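You operate a simulated robot arm through the tools that you are given. There is no shell and no other tool. Be economical: measure what you need, move in short steps, check, and stop when the job is done.

You are at the controls of a simulated two-armed robot. One attempt, no reset.

## Task
Open the parts bench knobs drawer, take the red star knob from the inside of the knobs drawer and leave it on the cream cart desk, then shut the drawer. Put one of the black castors from the grey tray on top of the ruled plate. Put the fuse holder that says "10 A" from the black mat on the parts bench on top of the grey castor there and the fuse holder marked "5 A" on the sealer rest. Fetch the red cap and set it on the grey cart top. Lift the tester card flap open. The order is free. Set down upright: black castor, fuse holder.

It is judged by the outcome, as a careful person would: the job done as asked, and still so three seconds after it is handed in. It fails if anything else is knocked over, pushed out of place, dropped, spilled or broken. A push-on lid holds only when it is set on centred and level and pressed home; a screw cap is set on level and turned clockwise until tight.

## Robot
Two 7-joint arms with two-finger parallel grippers on one trunk, on a base that drives. Base frame: it is fixed to the floor where the robot stands at the start and does not move with it; the origin is under the middle of the robot, x ahead of it, y to its left, z up; the surface under the hand at the start is at about z = 0.902. Units: m, degrees, N and s.
The left shoulder is at the start at [0.05, 0.168, 1.157], the right one opposite. With the tool pointing down near the work surface each hand reaches from about 0.22 to 0.66 m from the robot's upright axis, wherever it stands, measured 20 degrees to its own side. Places, roughly: black castor (7x6x7 cm) [0.4, -0.4, 0.3]; cream cart desk (54x20 cm) [-2.16, 0.08, 0.96]; fuse holder [-0.5, -0.75, 1]; grey cart top (24x24 cm) [1.44, 2.52, 0.94]; grey castor (8x5x8 cm) [-0.4, -0.6, 0.9]; parts bench knobs drawer [0.6, -0.3, 0.8]; red cap (6x6x4 cm) [-0.9, -1.2, 0.9]; red star knob (4x4x3 cm) [0.6, -0.3, 0.7]; ruled plate (18x18x6 cm) [1.9, -0.4, 0.9]; sealer rest (29x24 cm) [-4.48, 1.9, 0.96]; tester card flap [-5.9, -3, 1.1]. Payload 1.57 kg a hand.
Tool frame (each hand has its own): the origin (TCP) lies between the finger pads and is the grasp point; the fingertips stand 0.03 m ahead of it; z points along the fingers, y is the line along which they close. The gripper opens to 0.08 m. The fingers are 0.017 m wide and 0.012 m thick; the gripper's body (0.04 by 0.082 m) begins 0.08 m behind the TCP.
Orientation is that of the tool frame in the base frame, as a unit quaternion [x, y, z, w]. With the fingers straight down and closing along the base's y, the tool's x points along the base's -x, its y along +y and its z along -z.

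## Interface
- The arms move only by the tool send_rows. It takes "left_motion", "right_motion" or both (then of equal length, played together; a hand with none holds still); each is a list of rows, each a list of 7 numbers: the shift along the base's x, y, z in m, then the turn, a rotation vector about the base's x, y, z in degrees, then the opening in per cent of the stroke, from 0 (shut) to 100 (fully open). In form: [[dx, dy, dz, wx, wy, wz, claw], ...]. A call has 1 to 12 rows; each row is the pose to reach, as a shift and turn from the pose commanded when the call began. A row lasts 0.2 s, in which the tool goes at most 0.05 m and 8.6 degrees; a call with a longer step from one row to the next is refused whole, and so is a gripper value outside its range. A pose out of reach is approached as far as the arm can. The call stops where the force on the tool passes 40 N (or 10 N more than at its start, if that is more) or the arm is blocked; 0.2 s more then pass. The fingers move at their own pace (about 0.045 m/s each) and stop on an object; they squeeze with about 32 N. The grip force told is the motor's: it shows also when the fingers shut on nothing. Time passes only in rows, and 0.2 s behind the last, so rows that repeat a pose let the fingers close. It gives the time, the measured TCP pose, the force on the tool (base axes), the opening and the grip force at its end, in the units of the frame above (readings bear some noise), with the torque about the TCP (base axes, N m) and any sound that the robot's microphone picked up.
- Cameras (640 x 400 px; columns grow to the right, rows downward): "scene" is now at [0.0818, -0.0657, 1.3482]; the picture's right is [-0.84, -0.54, 0.00], its down [-0.40, 0.63, -0.66] and it looks along [0.36, -0.56, -0.75] (base axes); focal length 214 px, centre (320, 200). "left" rides on the left gripper at [0.072, 0.007, -0.122] in its tool frame; the picture's right is [-0.09, 1.00, 0.00], its down [-0.84, -0.08, -0.54] and it looks along [-0.54, -0.05, 0.84] (tool axes); focal length 238 px, centre (320, 200). "right" rides on the right gripper at [0.072, -0.007, -0.122] in its tool frame; the picture's right is [0.09, 1.00, 0.00], its down [-0.84, 0.08, -0.54] and it looks along [-0.54, 0.05, 0.84] (tool axes); focal length 238 px, centre (320, 200). There is no depth. A picture from a camera that has moved, and an enlarged one, comes with that camera's place and axes in the base frame and with its lens.
- snapshot(camera): a new picture of that camera. No time passes.
- lift_body(by): slides the trunk up (or, below 0, down) by that many m; the arms and the scene camera ride with it, the base frame stays. It gives what a move gives, with no picture.
- base_move(legs): drives the robot by 1 to 6 legs, each [ahead, left, turn to the left] in m, m and degrees, along the robot's own axes; the way and the turn of a leg run together, so that a leg with both is an arc; at most 1.5 m and 180 degrees a leg. The arms and the cameras ride along, it lands a little off, and it stops where it bumps. It gives what a move gives.
- turn_head(pan, tilt): turns the head with the scene camera to pan (to the left, within 80 degrees either way) and tilt (down, from -29 to 69), counted from straight ahead of the robot. It gives what a move gives.
- enlarge(camera, box): a new picture of the part [left, top, right, bottom] of that camera's present view, enlarged. No time passes.
- finish_job(): hands the job in; it is judged then, once.

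Work in short steps. Places have to be worked out from the pictures, the camera data and where the tool is seen: move nearer, look again, correct. Check each grasp and each placing, and mend what went wrong. You have 196 turns and 184 pictures in all, those below and enlarged ones among them. Open the grippers and draw the arms clear of the work before you hand the job in, unless the task says otherwise; then end with one line.

The tools are called after "Emit:" by a JSON object that holds its "op" and its "data". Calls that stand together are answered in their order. send_rows: Moves the arms, as the interface text tells. Its arguments: {"type":"object","properties":{"left_motion":{"type":"array","items":{"type":"array","items":{"type":"number"}}},"right_motion":{"type":"array","items":{"type":"array","items":{"type":"number"}}}},"required":[]} The other tools are called the same way: lift_body (by) slides the trunk up or down; base_move (legs) drives the base; turn_head (pan, tilt) turns the head that bears the scene camera; snapshot (camera) takes a picture; enlarge (camera, box) takes an enlarged picture of a part of a camera's view; finish_job () hands the job in.

At the start:

```text
time: 0.0
left_tcp_pos: [0.3455, -0.0479, 1.2204]
left_ee_rot: [0.0, 1.0, 0.0, 0.0]
left_force: [0.3, 0.7, 0.3]
left_moment: [-0.02, 0.04, 0.01]
left_gripper_width: 0.0802
left_finger_force: 0.1
right_tcp_pos: [0.2697, -0.3108, 1.1655]
right_ee_rot: [0.0, 1.0, -0.001, 0.0]
right_force: [-0.6, 0.0, 0.4]
right_moment: [0.0, -0.01, -0.02]
right_gripper_width: 0.0802
right_finger_force: 0.1
trunk travel left (down, up): [-0.325, 0.118]
robot x, y, heading: [0.002, 0.0016, -0.0]
head pan, tilt: [-57.3, 48.5]
```

scene: 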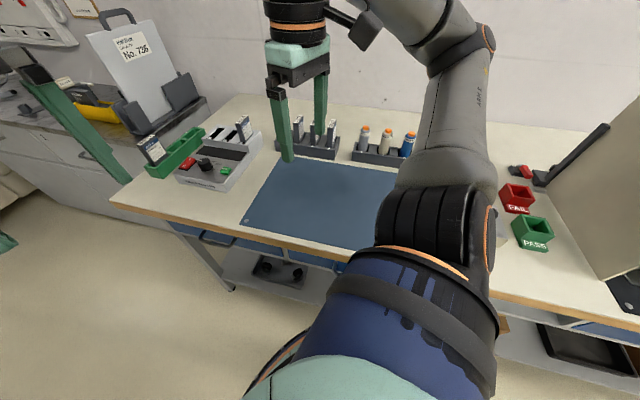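
right: 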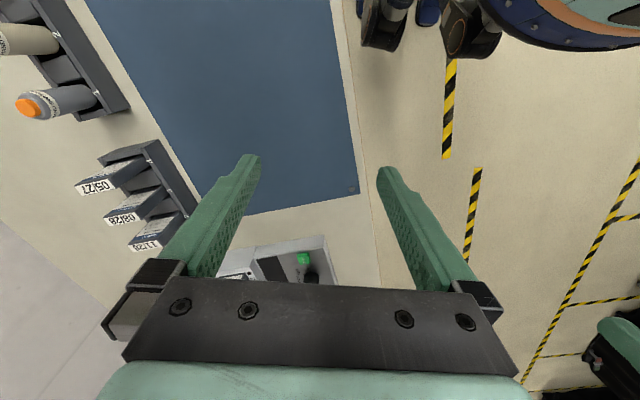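
left: 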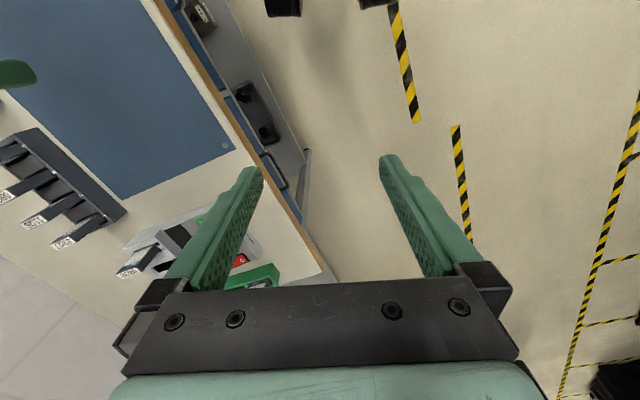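

The bench lies to the right, with its front edge at roughly 18° to x. I'll look around with the head before moving.

Emit:
{"op": "enlarge", "data": {"camera": "scene", "box": [100, 80, 420, 280]}}

Emit:
{"op": "turn_head", "data": {"pan": 0, "tilt": 25}}

Emit:
{"op": "snapshot", "data": {"camera": "scene"}}

```text
2.00 times, centred on (260, 180) of scene
camera zoom: at [0.0818, -0.0657, 1.3482], right [-0.84, -0.54, 0.0], down [-0.4, 0.63, -0.66], along [0.36, -0.56, -0.75], focal length 429 px, centre (440, 240)
```

zoom: 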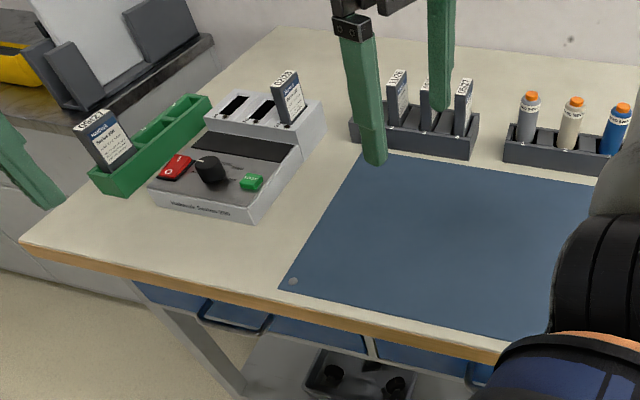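

```text
time: 1.3
left_tcp_pos: [0.344, -0.0474, 1.2198]
left_ee_rot: [-0.001, 1.0, 0.0, 0.0]
left_force: [0.4, -0.5, 0.1]
left_moment: [-0.02, 0.02, 0.02]
left_gripper_width: 0.0797
left_finger_force: 0.1
right_tcp_pos: [0.2688, -0.3104, 1.1666]
right_ee_rot: [0.0, 1.0, 0.001, 0.0]
right_force: [-0.4, 0.5, -0.3]
right_moment: [-0.04, -0.04, -0.02]
right_gripper_width: 0.08
right_finger_force: 0.1
trunk travel left (down, up): [-0.325, 0.118]
robot x, y, heading: [-0.0027, -0.0022, -0.1]
head pan, tilt: [0.0, 25.0]
```

```text
179 pictures are left
camera scene: at [0.1316, 0.0002, 1.3836], right [0.0, -1.0, 0.0], down [-0.42, 0.0, -0.91], along [0.91, 0.0, -0.42], focal length 214 px, centre (320, 200)
```

scene: 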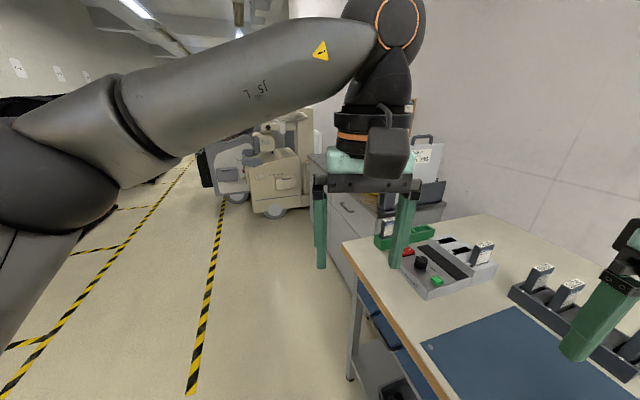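

The bench front and drawers sit to my right. I'll back away to the left and turn to face the bench, then look at the drawers.

Emit:
{"op": "base_move", "data": {"legs": [[0, 0.45, 0], [0, 0, -71.7]]}}

Emit:
{"op": "turn_head", "data": {"pan": 0, "tilt": 35}}

Emit:
{"op": "snapshot", "data": {"camera": "scene"}}

```text
time: 8.9
left_tcp_pos: [0.0599, 0.1088, 1.2199]
left_ee_rot: [0.59, 0.807, -0.001, 0.0]
left_force: [-0.1, 0.3, 0.4]
left_moment: [0.02, -0.01, 0.0]
left_gripper_width: 0.0801
left_finger_force: 0.1
right_tcp_pos: [-0.2133, 0.1034, 1.1671]
right_ee_rot: [0.591, 0.807, 0.0, 0.0]
right_force: [-0.5, -0.9, -0.5]
right_moment: [0.0, 0.01, 0.0]
right_gripper_width: 0.08
right_finger_force: 0.0
trunk travel left (down, up): [-0.325, 0.118]
robot x, y, heading: [0.0013, 0.455, -72.2]
head pan, tilt: [0.0, 25.0]
```

```text
time: 9.6
left_tcp_pos: [0.0613, 0.1091, 1.2212]
left_ee_rot: [0.59, 0.807, -0.001, -0.001]
left_force: [0.0, -0.5, 0.3]
left_moment: [0.0, -0.03, -0.01]
left_gripper_width: 0.0802
left_finger_force: 0.1
right_tcp_pos: [-0.2135, 0.1029, 1.1663]
right_ee_rot: [0.59, 0.807, 0.0, 0.0]
right_force: [0.2, -0.2, 0.0]
right_moment: [0.0, -0.01, 0.04]
right_gripper_width: 0.0802
right_finger_force: 0.1
trunk travel left (down, up): [-0.325, 0.118]
robot x, y, heading: [0.0042, 0.4507, -72.3]
head pan, tilt: [0.0, 35.0]
```

```text
178 pictures are left
camera scene: at [0.0399, 0.3313, 1.3679], right [-0.95, -0.3, 0.0], down [-0.17, 0.55, -0.82], along [0.25, -0.78, -0.57], focal length 214 px, centre (320, 200)
```

scene: 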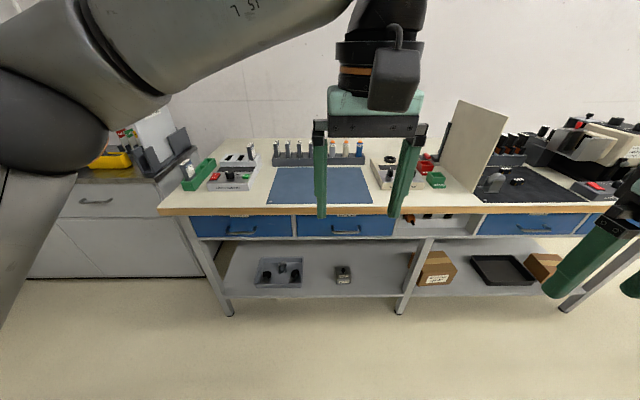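

I see the drawers, the lower shelf with the grey tray of castors, and the bench. I'll zoom in on these.

Emit:
{"op": "enlarge", "data": {"camera": "scene", "box": [170, 130, 330, 230]}}

Emit:
{"op": "enlarge", "data": {"camera": "scene", "box": [200, 200, 400, 325]}}

Emit:
{"op": "enlarge", "data": {"camera": "scene", "box": [340, 100, 640, 290]}}

Emit:
{"op": "enlarge", "data": {"camera": "scene", "box": [40, 90, 240, 215]}}

```text
4.00 times, centred on (250, 180) of scene
camera zoom: at [0.0399, 0.3313, 1.3679], right [-0.95, -0.3, 0.0], down [-0.17, 0.55, -0.82], along [0.25, -0.78, -0.57], focal length 858 px, centre (600, 280)
```

zoom: 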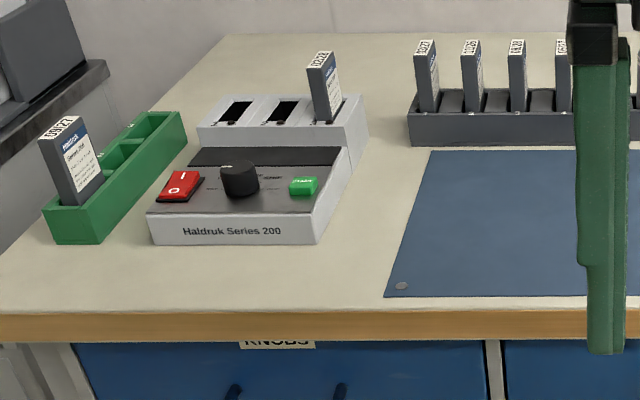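

```text
3.20 times, centred on (300, 262) of scene
camera zoom: at [0.0399, 0.3313, 1.3679], right [-0.95, -0.3, 0.0], down [-0.17, 0.55, -0.82], along [0.25, -0.78, -0.57], focal length 686 px, centre (384, 0)
```

zoom: 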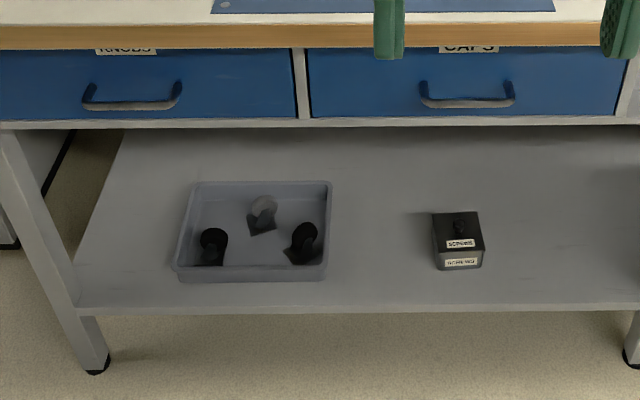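

```text
2.11 times, centred on (490, 195) of scene
camera zoom: at [0.0399, 0.3313, 1.3679], right [-0.95, -0.3, 0.0], down [-0.17, 0.55, -0.82], along [0.25, -0.78, -0.57], focal length 452 px, centre (-38, 210)
```

zoom: 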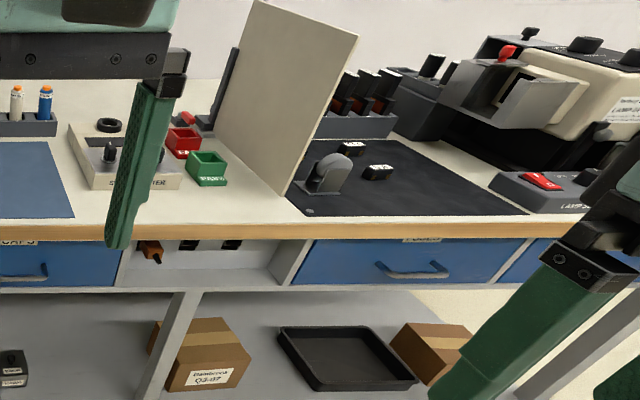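

```text
3.20 times, centred on (140, 152) of scene
camera zoom: at [0.0399, 0.3313, 1.3679], right [-0.95, -0.3, 0.0], down [-0.17, 0.55, -0.82], along [0.25, -0.78, -0.57], focal length 686 px, centre (896, 352)
```

zoom: 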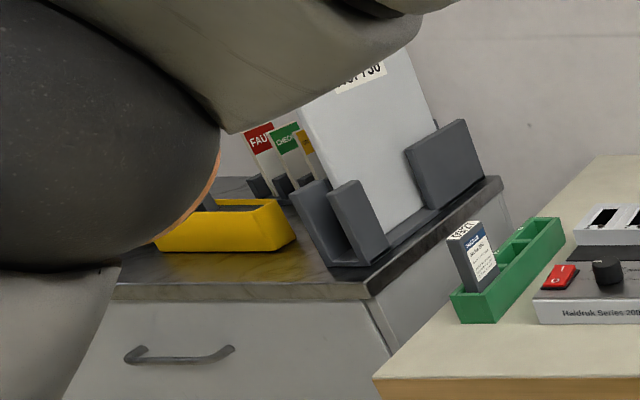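

The left drawer reads KNOBS, with its handle near (0.51, -0.15, 0.78). I'll lower the trunk, shift left a bit, and rotate the left tool to point forward with its fingers closing vertically.

Emit:
{"op": "lift_body", "data": {"by": -0.22}}

Emit:
{"op": "base_move", "data": {"legs": [[0.1, 0.14, 0.4]]}}

```text
time: 11.9
left_tcp_pos: [0.0596, 0.1103, 1.0002]
left_ee_rot: [0.59, 0.808, 0.0, -0.001]
left_force: [0.8, 0.0, 0.2]
left_moment: [0.0, 0.02, -0.02]
left_gripper_width: 0.0801
left_finger_force: 0.2
right_tcp_pos: [-0.2134, 0.1035, 0.9465]
right_ee_rot: [0.591, 0.807, 0.0, 0.001]
right_force: [0.8, -1.0, 0.5]
right_moment: [0.0, 0.0, 0.01]
right_gripper_width: 0.0801
right_finger_force: 0.0
trunk travel left (down, up): [-0.105, 0.338]
robot x, y, heading: [-0.0008, 0.4498, -72.4]
head pan, tilt: [0.0, 35.0]
```

```text
time: 13.8
left_tcp_pos: [0.2264, 0.0582, 1.0001]
left_ee_rot: [0.588, 0.809, 0.0, 0.0]
left_force: [1.0, -0.2, 0.1]
left_moment: [-0.01, -0.01, 0.0]
left_gripper_width: 0.0801
left_finger_force: 0.1
right_tcp_pos: [-0.0484, 0.0478, 0.9471]
right_ee_rot: [0.588, 0.809, -0.001, 0.0]
right_force: [-0.2, -0.3, 0.2]
right_moment: [0.0, 0.01, 0.0]
right_gripper_width: 0.0801
right_finger_force: 0.0
trunk travel left (down, up): [-0.105, 0.338]
robot x, y, heading: [0.1645, 0.4008, -72.0]
head pan, tilt: [0.0, 35.0]
```

I'll rotate the left tool 120° about (F−L−U) while moving it left, in two calls.

Emit:
{"op": "send_rows", "data": {"left_motion": [[0.019, 0.006, 0, -3.15, -6.18, -4.91, 60], [0.038, 0.012, 0, -6.3, -12.37, -9.82, 60], [0.057, 0.019, 0, -9.45, -18.55, -14.72, 60], [0.076, 0.025, 0, -12.6, -24.74, -19.63, 60], [0.095, 0.031, 0, -15.75, -30.92, -24.54, 60], [0.114, 0.037, 0, -18.9, -37.1, -29.45, 60], [0.133, 0.043, 0, -22.06, -43.29, -34.36, 60], [0.152, 0.05, 0, -25.2, -49.47, -39.26, 60], [0.171, 0.056, 0, -28.36, -55.65, -44.17, 60], [0.19, 0.062, 0, -31.5, -61.8, -49.08, 60], [0.19, 0.062, 0, -34.66, -68.0, -53.99, 60], [0.19, 0.062, 0, -37.8, -74.2, -58.9, 60]]}}

```text
time: 16.4
left_tcp_pos: [0.3987, 0.094, 1.0219]
left_ee_rot: [0.733, 0.245, 0.099, 0.627]
left_force: [0.5, -0.2, -0.2]
left_moment: [-0.01, 0.0, -0.04]
left_gripper_width: 0.0481
left_finger_force: 0.0
left hand out of reach, approached as far as the arm can: row 11, 12
right_tcp_pos: [-0.0477, 0.0488, 0.947]
right_ee_rot: [0.588, 0.809, 0.0, 0.001]
right_force: [0.3, 0.1, 0.9]
right_moment: [0.0, -0.02, -0.01]
right_gripper_width: 0.0799
right_finger_force: 0.0
trunk travel left (down, up): [-0.105, 0.338]
robot x, y, heading: [0.1676, 0.4011, -71.9]
head pan, tilt: [0.0, 35.0]
```

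The tool is nearly forward, and the arm was just too tucked in. I'll extend forward and down in front of the handle while finishing the rotation.

Emit:
{"op": "send_rows", "data": {"left_motion": [[0.014, -0.026, -0.03, 0, 0, 0, 60], [0.028, -0.052, -0.065, -1.1, -2.2, -1.7, 60], [0.042, -0.078, -0.1, -2.2, -4.4, -3.4, 60], [0.056, -0.104, -0.14, -3.3, -6.6, -5.1, 60], [0.07, -0.13, -0.18, -4.4, -8.7, -6.8, 60], [0.085, -0.144, -0.21, -5.5, -10.9, -8.5, 60], [0.085, -0.144, -0.24, -6.6, -13.1, -10.3, 60]]}}

Emit:
{"op": "snapshot", "data": {"camera": "left"}}

Emit:
{"op": "snapshot", "data": {"camera": "scene"}}

```text
time: 18.0
left_tcp_pos: [0.4097, -0.0579, 0.8171]
left_ee_rot: [0.701, 0.12, 0.116, 0.693]
left_force: [0.9, -0.8, -0.4]
left_moment: [0.0, 0.0, 0.02]
left_gripper_width: 0.0482
left_finger_force: 0.1
left hand out of reach, approached as far as the arm can: row 2, 5, 6, 7
right_tcp_pos: [-0.0463, 0.0487, 0.9464]
right_ee_rot: [0.588, 0.809, -0.001, 0.0]
right_force: [0.0, -0.4, -0.8]
right_moment: [0.02, 0.01, -0.02]
right_gripper_width: 0.08
right_finger_force: 0.1
trunk travel left (down, up): [-0.105, 0.338]
robot x, y, heading: [0.1651, 0.3997, -71.9]
head pan, tilt: [0.0, 35.0]
```

```text
173 pictures are left
camera left: at [0.4384, 0.0807, 0.8259], right [-0.08, -0.04, 1.0], down [-0.97, 0.24, -0.07], along [-0.23, -0.97, -0.06], focal length 238 px, centre (320, 200)
```

left: 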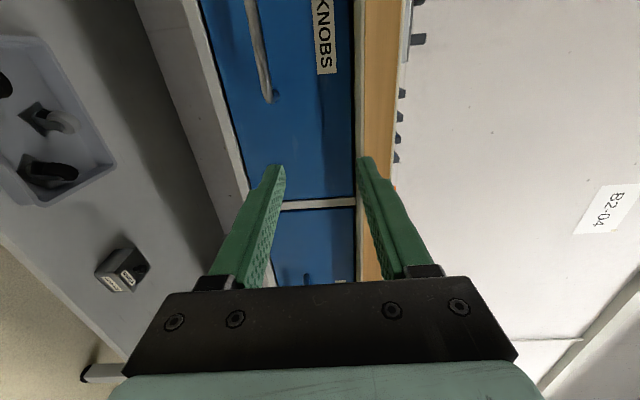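

```text
172 pictures are left
camera scene: at [0.2039, 0.2793, 1.1479], right [-0.95, -0.31, 0.0], down [-0.18, 0.55, -0.82], along [0.25, -0.78, -0.57], focal length 214 px, centre (320, 200)
```

scene: 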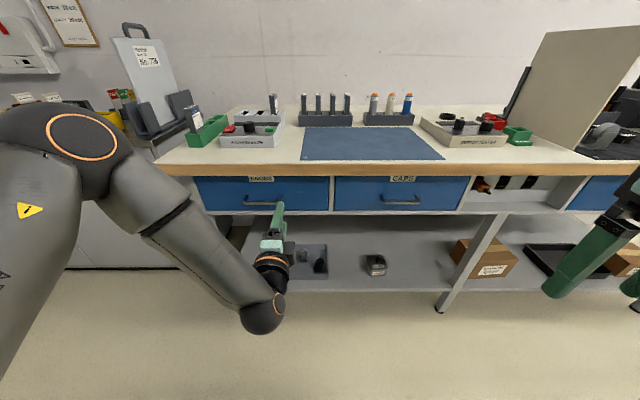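

The handle centre is about (0.533, -0.163, 0.772), and I need to go about 9 cm further left. I'll try shifting there with slightly more extension.

Emit:
{"op": "send_rows", "data": {"left_motion": [[0.024, -0.015, -0.011, 0, 0, 0, 60], [0.048, -0.02, -0.022, 0, 0, 0, 60], [0.072, -0.02, -0.034, 0, 0, 0, 60], [0.096, -0.021, -0.045, 0, 0, 0, 60]]}}

```text
time: 19.0
left_tcp_pos: [0.4053, -0.0728, 0.8222]
left_ee_rot: [0.7, 0.114, 0.112, 0.696]
left_force: [0.0, -0.5, 0.4]
left_moment: [-0.02, 0.0, 0.01]
left_gripper_width: 0.048
left_finger_force: 0.0
left hand out of reach, approached as far as the arm can: row 1, 2, 3, 4
right_tcp_pos: [-0.047, 0.0482, 0.947]
right_ee_rot: [0.588, 0.809, 0.0, -0.001]
right_force: [0.2, 0.2, -0.8]
right_moment: [0.03, -0.01, 0.01]
right_gripper_width: 0.0802
right_finger_force: 0.2
trunk travel left (down, up): [-0.105, 0.338]
robot x, y, heading: [0.1664, 0.4009, -71.8]
head pan, tilt: [0.0, 35.0]
```

It's a lateral joint limit, so I'll use the base and trunk instead. I'll drive 9.5 cm left and lower 4.8 cm.

Emit:
{"op": "base_move", "data": {"legs": [[0, 0.095, 0]]}}

Emit:
{"op": "lift_body", "data": {"by": -0.048}}

Emit:
{"op": "snapshot", "data": {"camera": "left"}}

Emit:
{"op": "snapshot", "data": {"camera": "scene"}}

```text
time: 20.5
left_tcp_pos: [0.4969, -0.0441, 0.8221]
left_ee_rot: [0.699, 0.113, 0.112, 0.697]
left_force: [0.3, -0.5, -0.5]
left_moment: [-0.01, 0.0, 0.0]
left_gripper_width: 0.0481
left_finger_force: 0.0
right_tcp_pos: [0.0437, 0.0777, 0.9466]
right_ee_rot: [0.588, 0.809, -0.001, 0.0]
right_force: [-0.2, -0.3, 0.0]
right_moment: [0.01, 0.01, -0.01]
right_gripper_width: 0.0802
right_finger_force: 0.1
trunk travel left (down, up): [-0.105, 0.338]
robot x, y, heading: [0.2546, 0.4318, -72.0]
head pan, tilt: [0.0, 35.0]
```

```text
time: 21.4
left_tcp_pos: [0.4964, -0.044, 0.7743]
left_ee_rot: [0.7, 0.113, 0.111, 0.696]
left_force: [-0.2, -0.2, 0.0]
left_moment: [0.03, -0.03, 0.02]
left_gripper_width: 0.0479
left_finger_force: 0.0
right_tcp_pos: [0.0427, 0.0799, 0.8995]
right_ee_rot: [0.588, 0.809, 0.0, -0.001]
right_force: [-0.2, 1.2, -0.6]
right_moment: [0.02, 0.03, 0.01]
right_gripper_width: 0.0802
right_finger_force: 0.1
trunk travel left (down, up): [-0.057, 0.386]
robot x, y, heading: [0.256, 0.4353, -71.5]
head pan, tilt: [0.0, 35.0]
```

```text
171 pictures are left
camera left: at [0.5268, 0.0936, 0.7818], right [-0.08, -0.03, 1.0], down [-0.97, 0.25, -0.07], along [-0.25, -0.97, -0.05], focal length 238 px, centre (320, 200)
```

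left: 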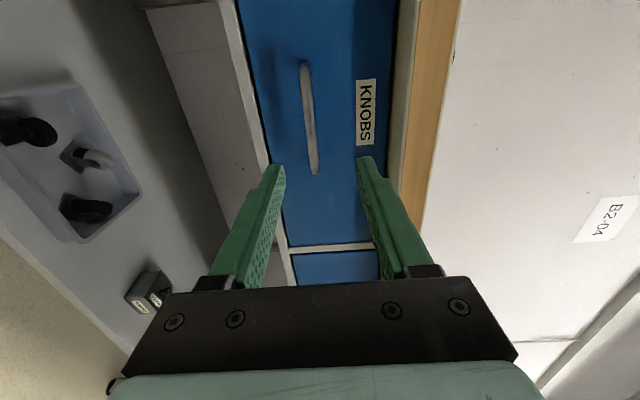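

```text
170 pictures are left
camera scene: at [0.295, 0.3091, 1.0999], right [-0.95, -0.31, 0.0], down [-0.18, 0.55, -0.82], along [0.25, -0.78, -0.57], focal length 214 px, centre (320, 200)
```

scene: 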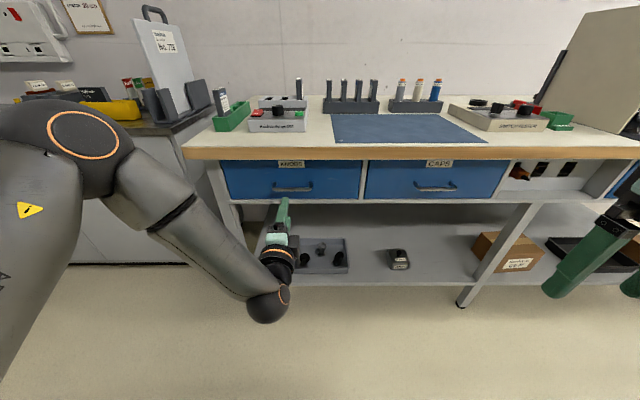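

The handle bar triangulates to about (0.546, -0.19, 0.764). I'll extend the arm forward along the bench normal, opening the gripper fully.

Emit:
{"op": "send_rows", "data": {"left_motion": [[0.01, -0.03, -0.004, 0, 0, 0, 70], [0.019, -0.06, -0.01, 0, 0, 0, 70], [0.028, -0.086, -0.01, 0, 0, 0, 70]]}}

Emit:
{"op": "snapshot", "data": {"camera": "left"}}

```text
time: 22.2
left_tcp_pos: [0.5073, -0.1308, 0.7769]
left_ee_rot: [0.702, 0.117, 0.115, 0.693]
left_force: [-0.5, -0.1, -0.3]
left_moment: [-0.02, -0.01, 0.03]
left_gripper_width: 0.0559
left_finger_force: 0.1
left hand out of reach, approached as far as the arm can: row 1, 2, 3
right_tcp_pos: [0.0429, 0.0793, 0.8983]
right_ee_rot: [0.588, 0.809, 0.001, 0.0]
right_force: [-0.6, 0.0, 0.1]
right_moment: [0.0, 0.01, 0.01]
right_gripper_width: 0.08
right_finger_force: 0.0
trunk travel left (down, up): [-0.057, 0.386]
robot x, y, heading: [0.2564, 0.4307, -71.9]
head pan, tilt: [0.0, 35.0]
```

```text
169 pictures are left
camera left: at [0.5349, 0.0066, 0.7839], right [-0.08, -0.04, 1.0], down [-0.97, 0.24, -0.07], along [-0.24, -0.97, -0.06], focal length 238 px, centre (320, 200)
```

left: 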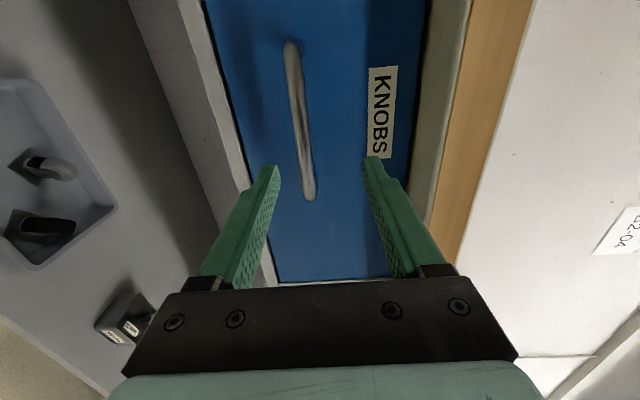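

The extension works. I'll lower the trunk 1.2 cm, shift the base 2 cm left, and then advance the last 6 cm.

Emit:
{"op": "lift_body", "data": {"by": -0.012}}

Emit:
{"op": "base_move", "data": {"legs": [[0, 0.02, 0]]}}

Emit:
{"op": "send_rows", "data": {"left_motion": [[0.009, -0.028, 0, 0, 0, 0, 70], [0.018, -0.054, 0, 0, 0, 0, 70], [0.018, -0.054, 0, 0, 0, 0, 70]]}}

Emit:
{"op": "snapshot", "data": {"camera": "left"}}

```text
time: 22.8
left_tcp_pos: [0.5069, -0.1311, 0.7644]
left_ee_rot: [0.702, 0.117, 0.114, 0.693]
left_force: [0.3, 0.3, 0.1]
left_moment: [-0.04, 0.01, -0.03]
left_gripper_width: 0.0558
left_finger_force: 0.0
right_tcp_pos: [0.0443, 0.0789, 0.8865]
right_ee_rot: [0.588, 0.809, 0.0, 0.0]
right_force: [-0.2, 0.3, -0.2]
right_moment: [0.06, -0.02, 0.02]
right_gripper_width: 0.0798
right_finger_force: 0.1
trunk travel left (down, up): [-0.045, 0.398]
robot x, y, heading: [0.2532, 0.4294, -72.0]
head pan, tilt: [0.0, 35.0]
```

```text
time: 23.7
left_tcp_pos: [0.5252, -0.1244, 0.7633]
left_ee_rot: [0.702, 0.117, 0.115, 0.693]
left_force: [0.3, -0.1, 0.1]
left_moment: [-0.03, 0.0, 0.0]
left_gripper_width: 0.0555
left_finger_force: 0.1
right_tcp_pos: [0.062, 0.0864, 0.8863]
right_ee_rot: [0.588, 0.809, 0.0, -0.001]
right_force: [0.2, -0.3, -0.2]
right_moment: [0.04, 0.02, 0.0]
right_gripper_width: 0.0798
right_finger_force: 0.0
trunk travel left (down, up): [-0.045, 0.398]
robot x, y, heading: [0.2727, 0.4389, -72.0]
head pan, tilt: [0.0, 35.0]
```

```text
time: 24.5
left_tcp_pos: [0.5387, -0.1793, 0.7671]
left_ee_rot: [0.702, 0.12, 0.117, 0.692]
left_force: [0.4, 6.8, -0.5]
left_moment: [-0.22, -0.02, 0.02]
left_gripper_width: 0.0559
left_finger_force: 0.2
left hand out of reach, approached as far as the arm can: row 2, 3
right_tcp_pos: [0.0627, 0.0858, 0.8861]
right_ee_rot: [0.587, 0.809, 0.0, 0.0]
right_force: [-0.3, 0.1, 0.7]
right_moment: [-0.03, -0.01, 0.0]
right_gripper_width: 0.0799
right_finger_force: 0.0
trunk travel left (down, up): [-0.045, 0.398]
robot x, y, heading: [0.2744, 0.4404, -72.1]
head pan, tilt: [0.0, 35.0]
```

```text
168 pictures are left
camera left: at [0.567, -0.0406, 0.7757], right [-0.08, -0.04, 1.0], down [-0.97, 0.24, -0.07], along [-0.23, -0.97, -0.06], focal length 238 px, centre (320, 200)
```

left: 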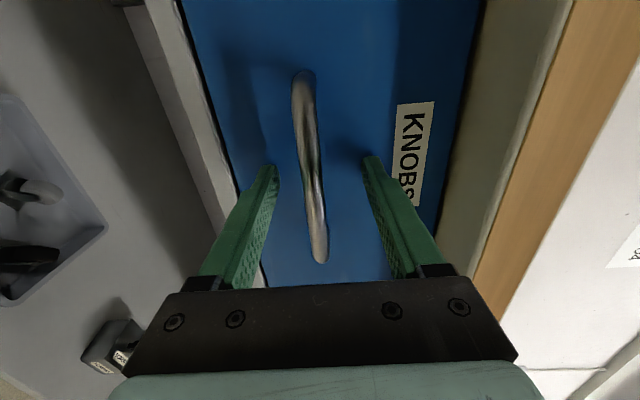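

The bar is between the fingers and the tips touch the face. I'll back off a few mm and close.

Emit:
{"op": "send_rows", "data": {"left_motion": [[-0.002, 0.006, 0, 0, 0, 0, 70], [-0.002, 0.006, 0, 0, 0, 0, 0], [-0.002, 0.006, 0, 0, 0, 0, 0], [-0.002, 0.006, 0, 0, 0, 0, 0], [-0.002, 0.006, 0, 0, 0, 0, 0], [-0.002, 0.006, 0, 0, 0, 0, 0]]}}

```text
time: 25.9
left_tcp_pos: [0.5356, -0.1727, 0.7634]
left_ee_rot: [0.705, 0.118, 0.115, 0.69]
left_force: [-1.3, 0.1, -12.8]
left_moment: [0.04, -0.08, -0.09]
left_gripper_width: 0.0118
left_finger_force: 29.3
right_tcp_pos: [0.063, 0.0846, 0.885]
right_ee_rot: [0.588, 0.809, 0.001, -0.001]
right_force: [0.1, -0.1, 0.4]
right_moment: [-0.03, 0.03, 0.0]
right_gripper_width: 0.0798
right_finger_force: 0.0
trunk travel left (down, up): [-0.045, 0.398]
robot x, y, heading: [0.2766, 0.4339, -72.1]
head pan, tilt: [0.0, 35.0]
```

I have a grip on the bar (11.8 mm). I'll pull the drawer open by driving backward.

Emit:
{"op": "base_move", "data": {"legs": [[-0.12, 0, 0]]}}

Emit:
{"op": "base_move", "data": {"legs": [[-0.12, 0, 0]]}}

Emit:
{"op": "snapshot", "data": {"camera": "scene"}}

```text
time: 27.1
left_tcp_pos: [0.4993, -0.0609, 0.7643]
left_ee_rot: [0.705, 0.119, 0.115, 0.69]
left_force: [-2.1, -0.4, -17.5]
left_moment: [0.03, -0.07, 0.31]
left_gripper_width: 0.0116
left_finger_force: 29.5
right_tcp_pos: [0.0263, 0.1975, 0.8856]
right_ee_rot: [0.588, 0.809, 0.001, -0.001]
right_force: [-0.3, 0.7, 0.6]
right_moment: [-0.01, -0.01, -0.02]
right_gripper_width: 0.0798
right_finger_force: 0.1
trunk travel left (down, up): [-0.045, 0.398]
robot x, y, heading: [0.2368, 0.5491, -71.8]
head pan, tilt: [0.0, 35.0]
```

```text
time: 28.4
left_tcp_pos: [0.4599, 0.0552, 0.7636]
left_ee_rot: [0.705, 0.118, 0.114, 0.69]
left_force: [0.6, 0.9, -7.2]
left_moment: [0.04, -0.07, 0.05]
left_gripper_width: 0.0118
left_finger_force: 29.2
right_tcp_pos: [-0.0123, 0.3143, 0.8865]
right_ee_rot: [0.588, 0.809, 0.0, 0.0]
right_force: [-0.1, -0.2, 0.4]
right_moment: [-0.07, 0.0, -0.01]
right_gripper_width: 0.0801
right_finger_force: 0.1
trunk travel left (down, up): [-0.045, 0.398]
robot x, y, heading: [0.1996, 0.6648, -72.2]
head pan, tilt: [0.0, 35.0]
```

```text
167 pictures are left
camera scene: at [0.2399, 0.5437, 1.0878], right [-0.95, -0.31, 0.0], down [-0.18, 0.55, -0.82], along [0.25, -0.78, -0.57], focal length 214 px, centre (320, 200)
```

scene: 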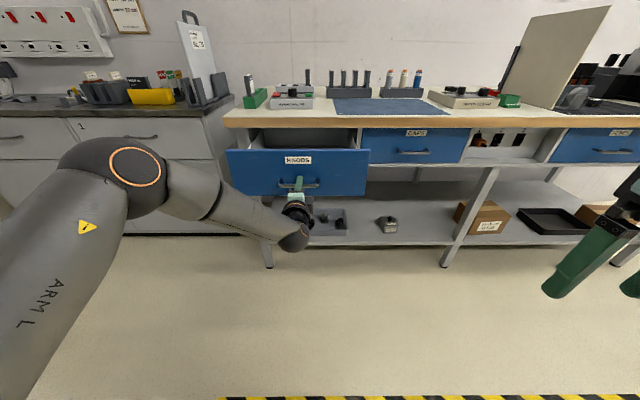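

The drawer is open about 24 cm. I'll release, back away 8 cm, raise the trunk, and look inside.

Emit:
{"op": "send_rows", "data": {"left_motion": [[0, 0, 0, 0, 0, 0, 70], [0, 0, 0, 0, 0, 0, 70], [0, 0, 0, 0, 0, 0, 70], [0, 0, 0, 0, 0, 0, 70]]}}

Emit:
{"op": "base_move", "data": {"legs": [[-0.08, 0, 0]]}}

Emit:
{"op": "lift_body", "data": {"by": 0.38}}

Emit:
{"op": "turn_head", "data": {"pan": 10, "tilt": 45}}

Emit:
{"op": "snapshot", "data": {"camera": "scene"}}

```text
time: 29.4
left_tcp_pos: [0.4615, 0.0557, 0.7645]
left_ee_rot: [0.705, 0.118, 0.114, 0.69]
left_force: [0.0, -0.5, 0.2]
left_moment: [0.03, 0.03, -0.02]
left_gripper_width: 0.0559
left_finger_force: 0.1
right_tcp_pos: [-0.0132, 0.3143, 0.8861]
right_ee_rot: [0.588, 0.809, 0.0, 0.0]
right_force: [-0.2, -0.5, 0.5]
right_moment: [0.02, -0.01, 0.02]
right_gripper_width: 0.0802
right_finger_force: 0.1
trunk travel left (down, up): [-0.045, 0.398]
robot x, y, heading: [0.1986, 0.6629, -72.3]
head pan, tilt: [0.0, 35.0]
```

```text
time: 30.4
left_tcp_pos: [0.4375, 0.131, 0.7647]
left_ee_rot: [0.705, 0.118, 0.114, 0.69]
left_force: [-0.2, 0.1, 0.3]
left_moment: [-0.03, 0.02, 0.02]
left_gripper_width: 0.056
left_finger_force: 0.1
right_tcp_pos: [-0.0362, 0.3913, 0.8859]
right_ee_rot: [0.588, 0.809, 0.0, 0.0]
right_force: [-0.2, 0.5, -0.5]
right_moment: [-0.01, 0.01, -0.02]
right_gripper_width: 0.0802
right_finger_force: 0.1
trunk travel left (down, up): [-0.045, 0.398]
robot x, y, heading: [0.1753, 0.7401, -72.3]
head pan, tilt: [0.0, 35.0]
```

```text
time: 34.1
left_tcp_pos: [0.4365, 0.132, 1.1447]
left_ee_rot: [0.705, 0.117, 0.115, 0.69]
left_force: [0.0, -0.8, 0.5]
left_moment: [0.02, 0.02, -0.05]
left_gripper_width: 0.0557
left_finger_force: 0.0
right_tcp_pos: [-0.037, 0.3898, 1.2665]
right_ee_rot: [0.589, 0.808, 0.0, 0.0]
right_force: [0.3, -0.6, 0.9]
right_moment: [0.01, 0.0, 0.0]
right_gripper_width: 0.08
right_finger_force: 0.1
trunk travel left (down, up): [-0.425, 0.018]
robot x, y, heading: [0.1766, 0.7409, -72.3]
head pan, tilt: [0.0, 35.0]
```

```text
time: 34.8
left_tcp_pos: [0.4354, 0.1322, 1.1445]
left_ee_rot: [0.704, 0.118, 0.114, 0.691]
left_force: [-1.1, 0.2, 0.3]
left_moment: [0.02, 0.01, 0.01]
left_gripper_width: 0.0561
left_finger_force: 0.1
right_tcp_pos: [-0.0357, 0.3914, 1.2666]
right_ee_rot: [0.588, 0.809, 0.001, 0.0]
right_force: [-1.3, -0.2, 0.3]
right_moment: [0.01, 0.01, -0.03]
right_gripper_width: 0.0801
right_finger_force: 0.2
trunk travel left (down, up): [-0.425, 0.018]
robot x, y, heading: [0.1757, 0.743, -72.1]
head pan, tilt: [10.0, 45.0]
```

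```text
166 pictures are left
camera scene: at [0.2257, 0.633, 1.4531], right [-0.88, -0.47, 0.0], down [-0.33, 0.62, -0.71], along [0.33, -0.63, -0.71], focal length 214 px, centre (320, 200)
```

scene: 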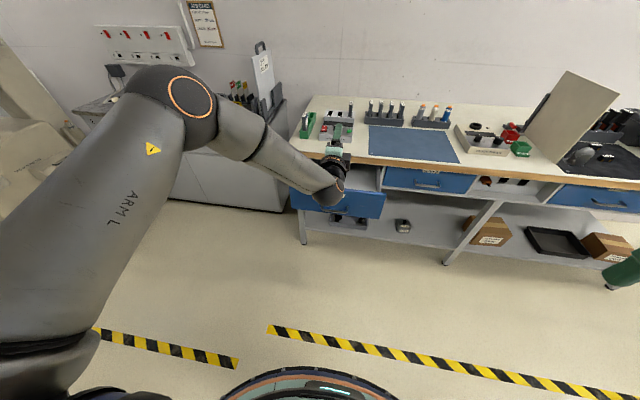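

The left arm blocks the view. I'll turn the left tool back to pointing down, retracting a little.

Emit:
{"op": "send_rows", "data": {"left_motion": [[-0.005, 0.015, 0, 3.15, 6.18, 4.91, 80], [-0.01, 0.03, 0, 6.3, 12.37, 9.82, 80], [-0.015, 0.045, 0, 9.45, 18.55, 14.72, 80], [-0.02, 0.06, 0, 12.6, 24.74, 19.63, 80], [-0.025, 0.075, 0, 15.75, 30.92, 24.54, 80], [-0.03, 0.09, 0, 18.9, 37.1, 29.45, 80], [-0.035, 0.105, 0, 22.06, 43.29, 34.36, 80], [-0.04, 0.12, 0, 25.2, 49.47, 39.26, 80], [-0.045, 0.135, 0, 28.36, 55.65, 44.17, 80], [-0.046, 0.143, 0, 31.5, 61.8, 49.08, 80], [-0.046, 0.143, 0, 34.66, 68.0, 53.99, 80], [-0.046, 0.143, 0, 37.8, 74.2, 58.9, 80]]}}

```text
time: 37.4
left_tcp_pos: [0.3897, 0.2752, 1.1446]
left_ee_rot: [0.654, 0.748, 0.016, 0.112]
left_force: [-0.1, -0.9, -0.6]
left_moment: [0.02, 0.01, 0.01]
left_gripper_width: 0.064
left_finger_force: 0.0
right_tcp_pos: [-0.036, 0.3907, 1.2666]
right_ee_rot: [0.589, 0.808, 0.0, 0.001]
right_force: [-0.2, 0.4, 0.7]
right_moment: [-0.01, 0.02, 0.01]
right_gripper_width: 0.08
right_finger_force: 0.0
trunk travel left (down, up): [-0.425, 0.018]
robot x, y, heading: [0.1796, 0.7419, -72.4]
head pan, tilt: [10.0, 45.0]
```

I'll finish the rotation to straight down and drive 0.33 m ahead so the left hand hangs over the open drawer.

Emit:
{"op": "send_rows", "data": {"left_motion": [[0, 0, 0, 3.05, 5.75, 5.05, 80], [0, 0, 0, 6.1, 11.5, 10.1, 80]]}}

Emit:
{"op": "base_move", "data": {"legs": [[0.3, 0, 0.5]]}}

Emit:
{"op": "snapshot", "data": {"camera": "left"}}

Emit:
{"op": "snapshot", "data": {"camera": "scene"}}

```text
time: 38.0
left_tcp_pos: [0.3913, 0.2741, 1.1442]
left_ee_rot: [0.588, 0.809, 0.001, 0.001]
left_force: [0.6, 0.7, 1.0]
left_moment: [0.0, 0.02, 0.02]
left_gripper_width: 0.0639
left_finger_force: 0.1
right_tcp_pos: [-0.0361, 0.3913, 1.2658]
right_ee_rot: [0.589, 0.808, -0.001, 0.0]
right_force: [-0.5, 0.8, 0.6]
right_moment: [-0.02, -0.02, -0.01]
right_gripper_width: 0.0802
right_finger_force: 0.1
trunk travel left (down, up): [-0.425, 0.018]
robot x, y, heading: [0.177, 0.7441, -72.1]
head pan, tilt: [10.0, 45.0]
```

```text
time: 40.1
left_tcp_pos: [0.4929, -0.0089, 1.1446]
left_ee_rot: [0.584, 0.812, 0.002, 0.001]
left_force: [1.0, 0.8, -0.1]
left_moment: [-0.02, -0.01, 0.03]
left_gripper_width: 0.0639
left_finger_force: 0.0
right_tcp_pos: [0.0629, 0.1, 1.2653]
right_ee_rot: [0.582, 0.813, 0.0, -0.001]
right_force: [0.2, -0.5, 0.4]
right_moment: [-0.01, 0.0, 0.02]
right_gripper_width: 0.0798
right_finger_force: 0.1
trunk travel left (down, up): [-0.425, 0.018]
robot x, y, heading: [0.2729, 0.4587, -71.1]
head pan, tilt: [10.0, 45.0]
```

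```text
165 pictures are left
camera left: at [0.4751, 0.0604, 1.2664], right [0.97, 0.23, 0.0], down [0.19, -0.82, 0.54], along [0.13, -0.53, -0.84], focal length 238 px, centre (320, 200)
```

left: 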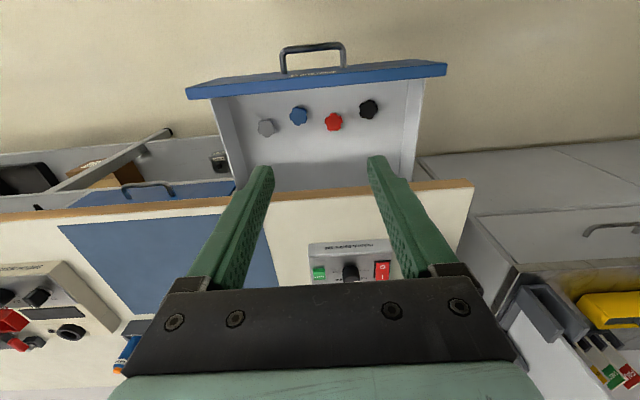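

```text
164 pictures are left
camera scene: at [0.323, 0.3458, 1.453], right [-0.88, -0.48, 0.0], down [-0.34, 0.62, -0.71], along [0.34, -0.62, -0.71], focal length 214 px, centre (320, 200)
```

scene: 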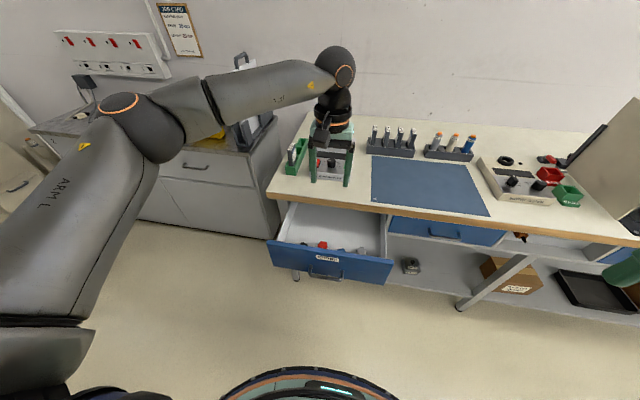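

The red knob is near (0.543, -0.077), third in the row. I'll centre the left hand above it, lower the trunk, and re-look.

Emit:
{"op": "send_rows", "data": {"left_motion": [[0.025, -0.034, 0, 0, 0, 0, 75], [0.05, -0.068, 0, 0, 0, 0, 75]]}}

Emit:
{"op": "lift_body", "data": {"by": -0.28}}

Emit:
{"op": "snapshot", "data": {"camera": "left"}}

```text
time: 40.7
left_tcp_pos: [0.5431, -0.0766, 1.1445]
left_ee_rot: [0.585, 0.811, 0.002, 0.001]
left_force: [1.3, 0.0, 0.1]
left_moment: [0.02, 0.0, 0.0]
left_gripper_width: 0.0601
left_finger_force: 0.1
right_tcp_pos: [0.0624, 0.1003, 1.2656]
right_ee_rot: [0.583, 0.813, 0.0, 0.0]
right_force: [0.2, 0.5, 0.2]
right_moment: [0.04, -0.01, 0.02]
right_gripper_width: 0.08
right_finger_force: 0.1
trunk travel left (down, up): [-0.425, 0.018]
robot x, y, heading: [0.2711, 0.4536, -71.0]
head pan, tilt: [10.0, 45.0]
```

```text
time: 43.5
left_tcp_pos: [0.5441, -0.0759, 0.8652]
left_ee_rot: [0.584, 0.812, 0.001, 0.002]
left_force: [0.6, -0.7, 0.7]
left_moment: [0.0, 0.02, 0.02]
left_gripper_width: 0.06
left_finger_force: 0.0
right_tcp_pos: [0.0646, 0.1002, 0.9858]
right_ee_rot: [0.582, 0.813, 0.0, 0.0]
right_force: [-1.0, 0.1, 0.8]
right_moment: [-0.01, 0.02, 0.0]
right_gripper_width: 0.0799
right_finger_force: 0.0
trunk travel left (down, up): [-0.145, 0.298]
robot x, y, heading: [0.2725, 0.4497, -71.4]
head pan, tilt: [10.0, 45.0]
```

```text
163 pictures are left
camera left: at [0.527, -0.0062, 0.987], right [0.97, 0.23, 0.0], down [0.19, -0.82, 0.54], along [0.13, -0.53, -0.84], focal length 238 px, centre (320, 200)
```

left: 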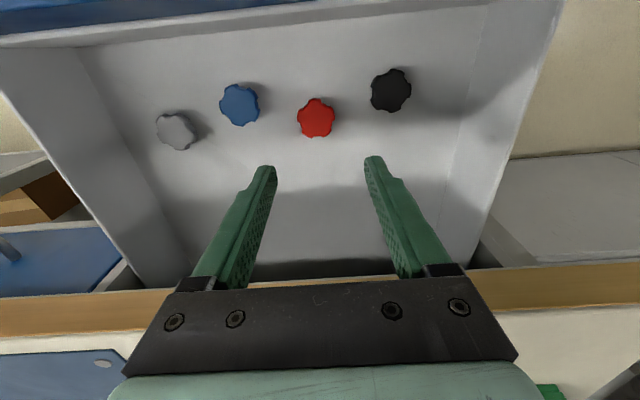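

The red knob triangulates to (0.540, -0.072) with z about 0.715. I'll descend to TCP z 0.735 in two stages.

Emit:
{"op": "send_rows", "data": {"left_motion": [[-0.004, 0.004, -0.04, 0, 0, 0, 80], [-0.004, 0.004, -0.08, 0, 0, 0, 80], [-0.004, 0.004, -0.11, 0, 0, 0, 80], [-0.004, 0.004, -0.128, 0, 0, 0, 80]]}}

Emit:
{"op": "snapshot", "data": {"camera": "left"}}

```text
time: 44.5
left_tcp_pos: [0.5395, -0.0734, 0.7471]
left_ee_rot: [0.584, 0.812, -0.004, 0.005]
left_force: [3.6, 0.1, 37.4]
left_moment: [0.14, 0.38, -0.39]
left_gripper_width: 0.0636
left_finger_force: 0.1
right_tcp_pos: [0.0646, 0.1041, 0.9887]
right_ee_rot: [0.583, 0.813, -0.001, 0.002]
right_force: [0.5, 0.4, 0.2]
right_moment: [0.03, -0.02, 0.02]
right_gripper_width: 0.0801
right_finger_force: 0.0
trunk travel left (down, up): [-0.145, 0.298]
robot x, y, heading: [0.2745, 0.458, -71.1]
head pan, tilt: [10.0, 45.0]
```

```text
162 pictures are left
camera left: at [0.522, -0.0018, 0.8671], right [0.97, 0.23, 0.0], down [0.19, -0.81, 0.55], along [0.13, -0.54, -0.83], focal length 238 px, centre (320, 200)
```

left: 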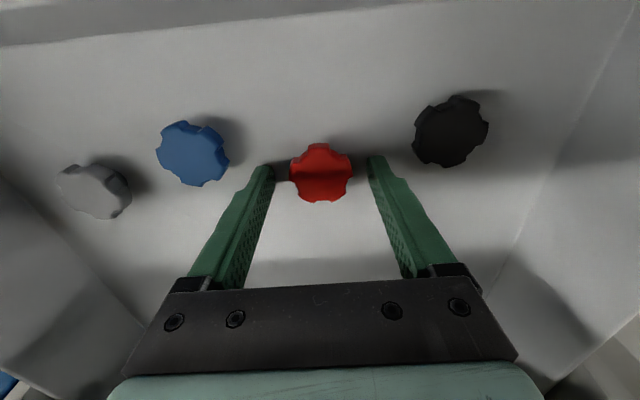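

The tips touched the drawer floor (about 0.717). I'll back up 4 mm and close on the knob.

Emit:
{"op": "send_rows", "data": {"left_motion": [[0, 0, 0.012, 0, 0, 0, 80], [0, 0, 0.014, 0, 0, 0, 0], [0, 0, 0.014, 0, 0, 0, 0], [0, 0, 0.014, 0, 0, 0, 0], [0, 0, 0.014, 0, 0, 0, 0]]}}

Emit:
{"op": "snapshot", "data": {"camera": "left"}}

```text
time: 45.7
left_tcp_pos: [0.5409, -0.0719, 0.7504]
left_ee_rot: [0.584, 0.812, 0.002, 0.001]
left_force: [-0.7, -0.6, 0.2]
left_moment: [0.0, 0.0, 0.01]
left_gripper_width: 0.0365
left_finger_force: 32.3
right_tcp_pos: [0.0637, 0.1004, 0.9873]
right_ee_rot: [0.582, 0.813, 0.0, 0.0]
right_force: [0.2, -0.1, -0.2]
right_moment: [0.0, -0.01, -0.01]
right_gripper_width: 0.0803
right_finger_force: 0.0
trunk travel left (down, up): [-0.145, 0.298]
robot x, y, heading: [0.2729, 0.453, -71.1]
head pan, tilt: [10.0, 45.0]
```

```text
161 pictures are left
camera left: at [0.5229, -0.002, 0.8727], right [0.97, 0.23, 0.0], down [0.19, -0.82, 0.54], along [0.13, -0.53, -0.84], focal length 238 px, centre (320, 200)
```

left: 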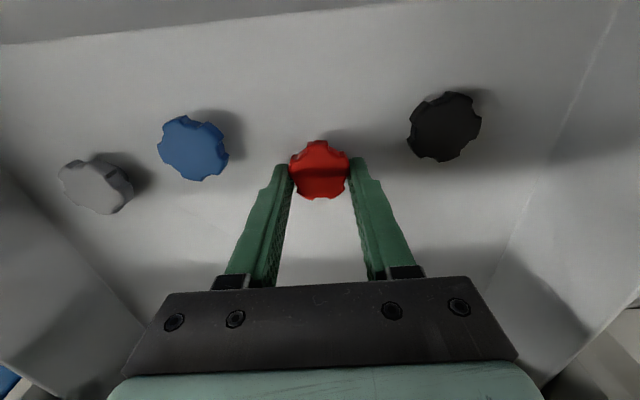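

The knob is gripped (36.5 mm). I'll lift it out and move the left arm aside, tilting the right tool forward 50° (closed) so it can push the drawer shut.

Emit:
{"op": "send_rows", "data": {"left_motion": [[0, 0, 0.04, 0, 0, 0, 0], [0, 0, 0.08, 0, 0, 0, 0], [0, 0, 0.12, 0, 0, 0, 0], [0, 0, 0.16, 0, 0, 0, 0], [0, 0, 0.2, 0, 0, 0, 0], [0.012, 0.025, 0.22, 0, 0, 0, 0], [0.024, 0.05, 0.24, 0, 0, 0, 0], [0.036, 0.075, 0.26, 0, 0, 0, 0], [0.05, 0.1, 0.28, 0, 0, 0, 0], [0.062, 0.127, 0.29, 0, 0, 0, 0]], "right_motion": [[0, 0, 0, 0, 0, 0, 0], [0, 0, 0, 0, 0, 0, 0], [0, 0, 0, 0, 0, 0, 0], [0, 0, 0, -7.88, -2.7, 0, 0], [0, 0, 0, -15.77, -5.4, 0, 0], [0, 0, 0, -23.65, -8.1, 0, 0], [0, 0, 0, -31.5, -10.8, 0, 0], [0, 0, 0, -39.4, -13.5, 0, 0], [0, 0, 0, -47.3, -16.2, 0, 0], [0, 0, 0, -47.3, -16.2, 0, 0]]}}

Emit:
{"op": "snapshot", "data": {"camera": "scene"}}

```text
time: 47.9
left_tcp_pos: [0.6036, 0.0558, 1.0424]
left_ee_rot: [0.583, 0.812, 0.002, 0.001]
left_force: [-0.6, -0.1, 0.2]
left_moment: [-0.01, 0.06, -0.01]
left_gripper_width: 0.0
left_finger_force: 21.0
left hand out of reach, approached as far as the arm can: row 5, 6
right_tcp_pos: [0.0501, 0.0788, 1.0221]
right_ee_rot: [0.527, 0.737, -0.245, 0.345]
right_force: [0.7, -0.5, -0.2]
right_moment: [0.02, -0.02, 0.04]
right_gripper_width: 0.0
right_finger_force: 21.7
right hand out of reach, approached as far as the arm can: row 8, 9, 10
trunk travel left (down, up): [-0.145, 0.298]
robot x, y, heading: [0.2696, 0.457, -71.4]
head pan, tilt: [10.0, 45.0]
```

```text
160 pictures are left
camera scene: at [0.3232, 0.3467, 1.173], right [-0.88, -0.48, 0.0], down [-0.34, 0.62, -0.71], along [0.34, -0.62, -0.71], focal length 214 px, centre (320, 200)
```

scene: 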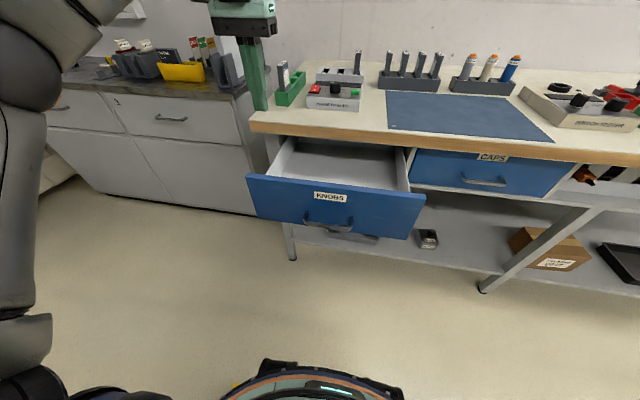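

The left gripper shut on nothing, so the knob slipped out. I'll look into the drawer to find it.

Emit:
{"op": "lift_body", "data": {"by": 0.2}}

Emit:
{"op": "snapshot", "data": {"camera": "scene"}}

Emit:
{"op": "enlarge", "data": {"camera": "scene", "box": [220, 180, 420, 305]}}

```text
time: 50.1
left_tcp_pos: [0.6035, 0.0548, 1.2424]
left_ee_rot: [0.584, 0.812, 0.001, 0.001]
left_force: [0.7, -0.7, -0.4]
left_moment: [-0.02, 0.03, -0.01]
left_gripper_width: 0.0
left_finger_force: 21.7
right_tcp_pos: [0.0499, 0.0796, 1.2202]
right_ee_rot: [0.527, 0.737, -0.244, 0.344]
right_force: [-0.4, -0.2, 1.5]
right_moment: [-0.01, 0.01, 0.01]
right_gripper_width: 0.0
right_finger_force: 21.1
trunk travel left (down, up): [-0.345, 0.098]
robot x, y, heading: [0.2709, 0.4511, -71.4]
head pan, tilt: [10.0, 45.0]
```

```text
159 pictures are left
camera scene: at [0.3228, 0.3464, 1.373], right [-0.88, -0.48, 0.0], down [-0.34, 0.62, -0.71], along [0.34, -0.62, -0.71], focal length 214 px, centre (320, 200)
```

scene: 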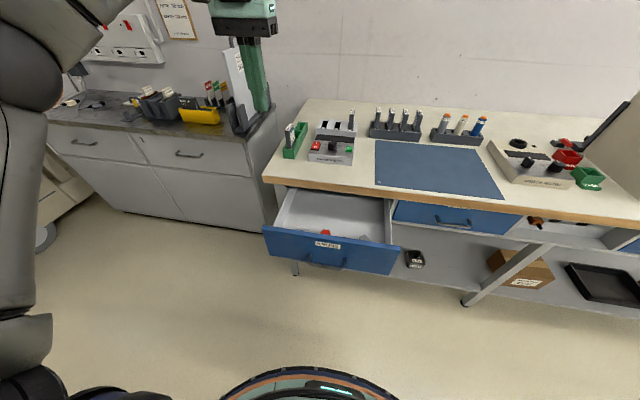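

```text
3.20 times, centred on (320, 242) of scene
camera zoom: at [0.3228, 0.3464, 1.373], right [-0.88, -0.48, 0.0], down [-0.34, 0.62, -0.71], along [0.34, -0.62, -0.71], focal length 686 px, centre (320, 64)
```

zoom: 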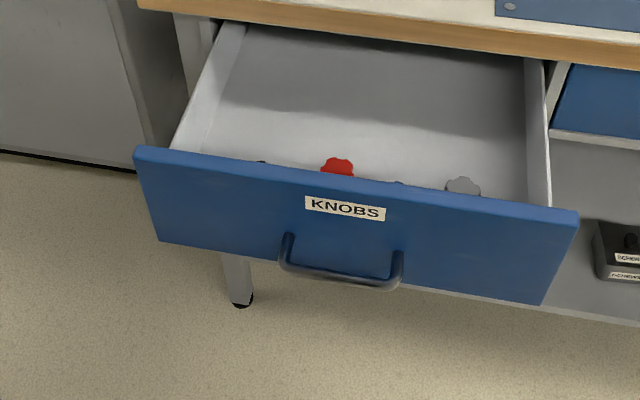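

The red knob is still standing in its place in the drawer. My grasp was about 6 mm off-centre, so I'll go back above (0.539, -0.067) with the hand open.

Emit:
{"op": "send_rows", "data": {"left_motion": [[-0.02, -0.04, 0, 0, 0, 0, 80], [-0.04, -0.08, 0, 0, 0, 0, 80], [-0.0645, -0.122, 0, 0, 0, 0, 80]]}}

Emit:
{"op": "lift_body", "data": {"by": -0.3}}

Emit:
{"op": "send_rows", "data": {"left_motion": [[0, 0, -0.04, 0, 0, 0, 80], [0, 0, -0.08, 0, 0, 0, 80], [0, 0, -0.12, 0, 0, 0, 80]]}}

Emit:
{"op": "snapshot", "data": {"camera": "left"}}

```text
time: 50.9
left_tcp_pos: [0.5374, -0.0312, 1.2221]
left_ee_rot: [0.584, 0.812, 0.001, 0.0]
left_force: [1.2, 0.2, -0.3]
left_moment: [0.0, 0.05, 0.0]
left_gripper_width: 0.0641
left_finger_force: 0.4
left hand out of reach, approached as far as the arm can: row 3
right_tcp_pos: [0.0511, 0.0801, 1.2207]
right_ee_rot: [0.527, 0.737, -0.244, 0.345]
right_force: [0.0, -0.8, 0.0]
right_moment: [-0.02, 0.01, -0.05]
right_gripper_width: 0.0002
right_finger_force: 21.2
trunk travel left (down, up): [-0.345, 0.098]
robot x, y, heading: [0.2686, 0.4554, -71.1]
head pan, tilt: [10.0, 45.0]
```

```text
time: 53.9
left_tcp_pos: [0.5351, -0.0328, 0.9228]
left_ee_rot: [0.584, 0.812, 0.0, 0.002]
left_force: [0.2, -0.8, -0.7]
left_moment: [0.02, -0.01, -0.03]
left_gripper_width: 0.0642
left_finger_force: 0.1
right_tcp_pos: [0.0511, 0.0797, 0.9204]
right_ee_rot: [0.528, 0.737, -0.244, 0.344]
right_force: [-0.2, -0.6, -0.2]
right_moment: [0.02, 0.01, -0.02]
right_gripper_width: 0.0
right_finger_force: 21.5
trunk travel left (down, up): [-0.045, 0.398]
robot x, y, heading: [0.2689, 0.4601, -71.0]
head pan, tilt: [10.0, 45.0]
```

```text
time: 54.7
left_tcp_pos: [0.534, -0.0322, 0.8023]
left_ee_rot: [0.584, 0.812, 0.001, 0.002]
left_force: [0.3, 0.5, 0.5]
left_moment: [-0.02, 0.0, 0.0]
left_gripper_width: 0.064
left_finger_force: 0.1
right_tcp_pos: [0.0507, 0.0788, 0.9211]
right_ee_rot: [0.528, 0.738, -0.243, 0.344]
right_force: [-0.1, -0.3, -1.4]
right_moment: [0.03, -0.03, 0.0]
right_gripper_width: 0.0
right_finger_force: 21.2
trunk travel left (down, up): [-0.045, 0.398]
robot x, y, heading: [0.274, 0.4559, -71.3]
head pan, tilt: [10.0, 45.0]
```

```text
157 pictures are left
camera left: at [0.5166, 0.0384, 0.9242], right [0.97, 0.23, 0.0], down [0.19, -0.82, 0.54], along [0.13, -0.53, -0.84], focal length 238 px, centre (320, 200)
```

left: 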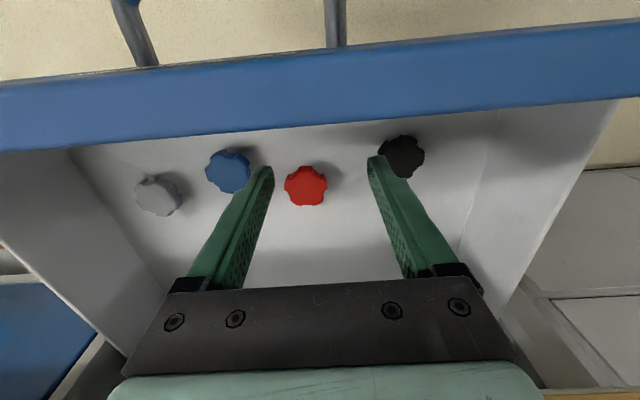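

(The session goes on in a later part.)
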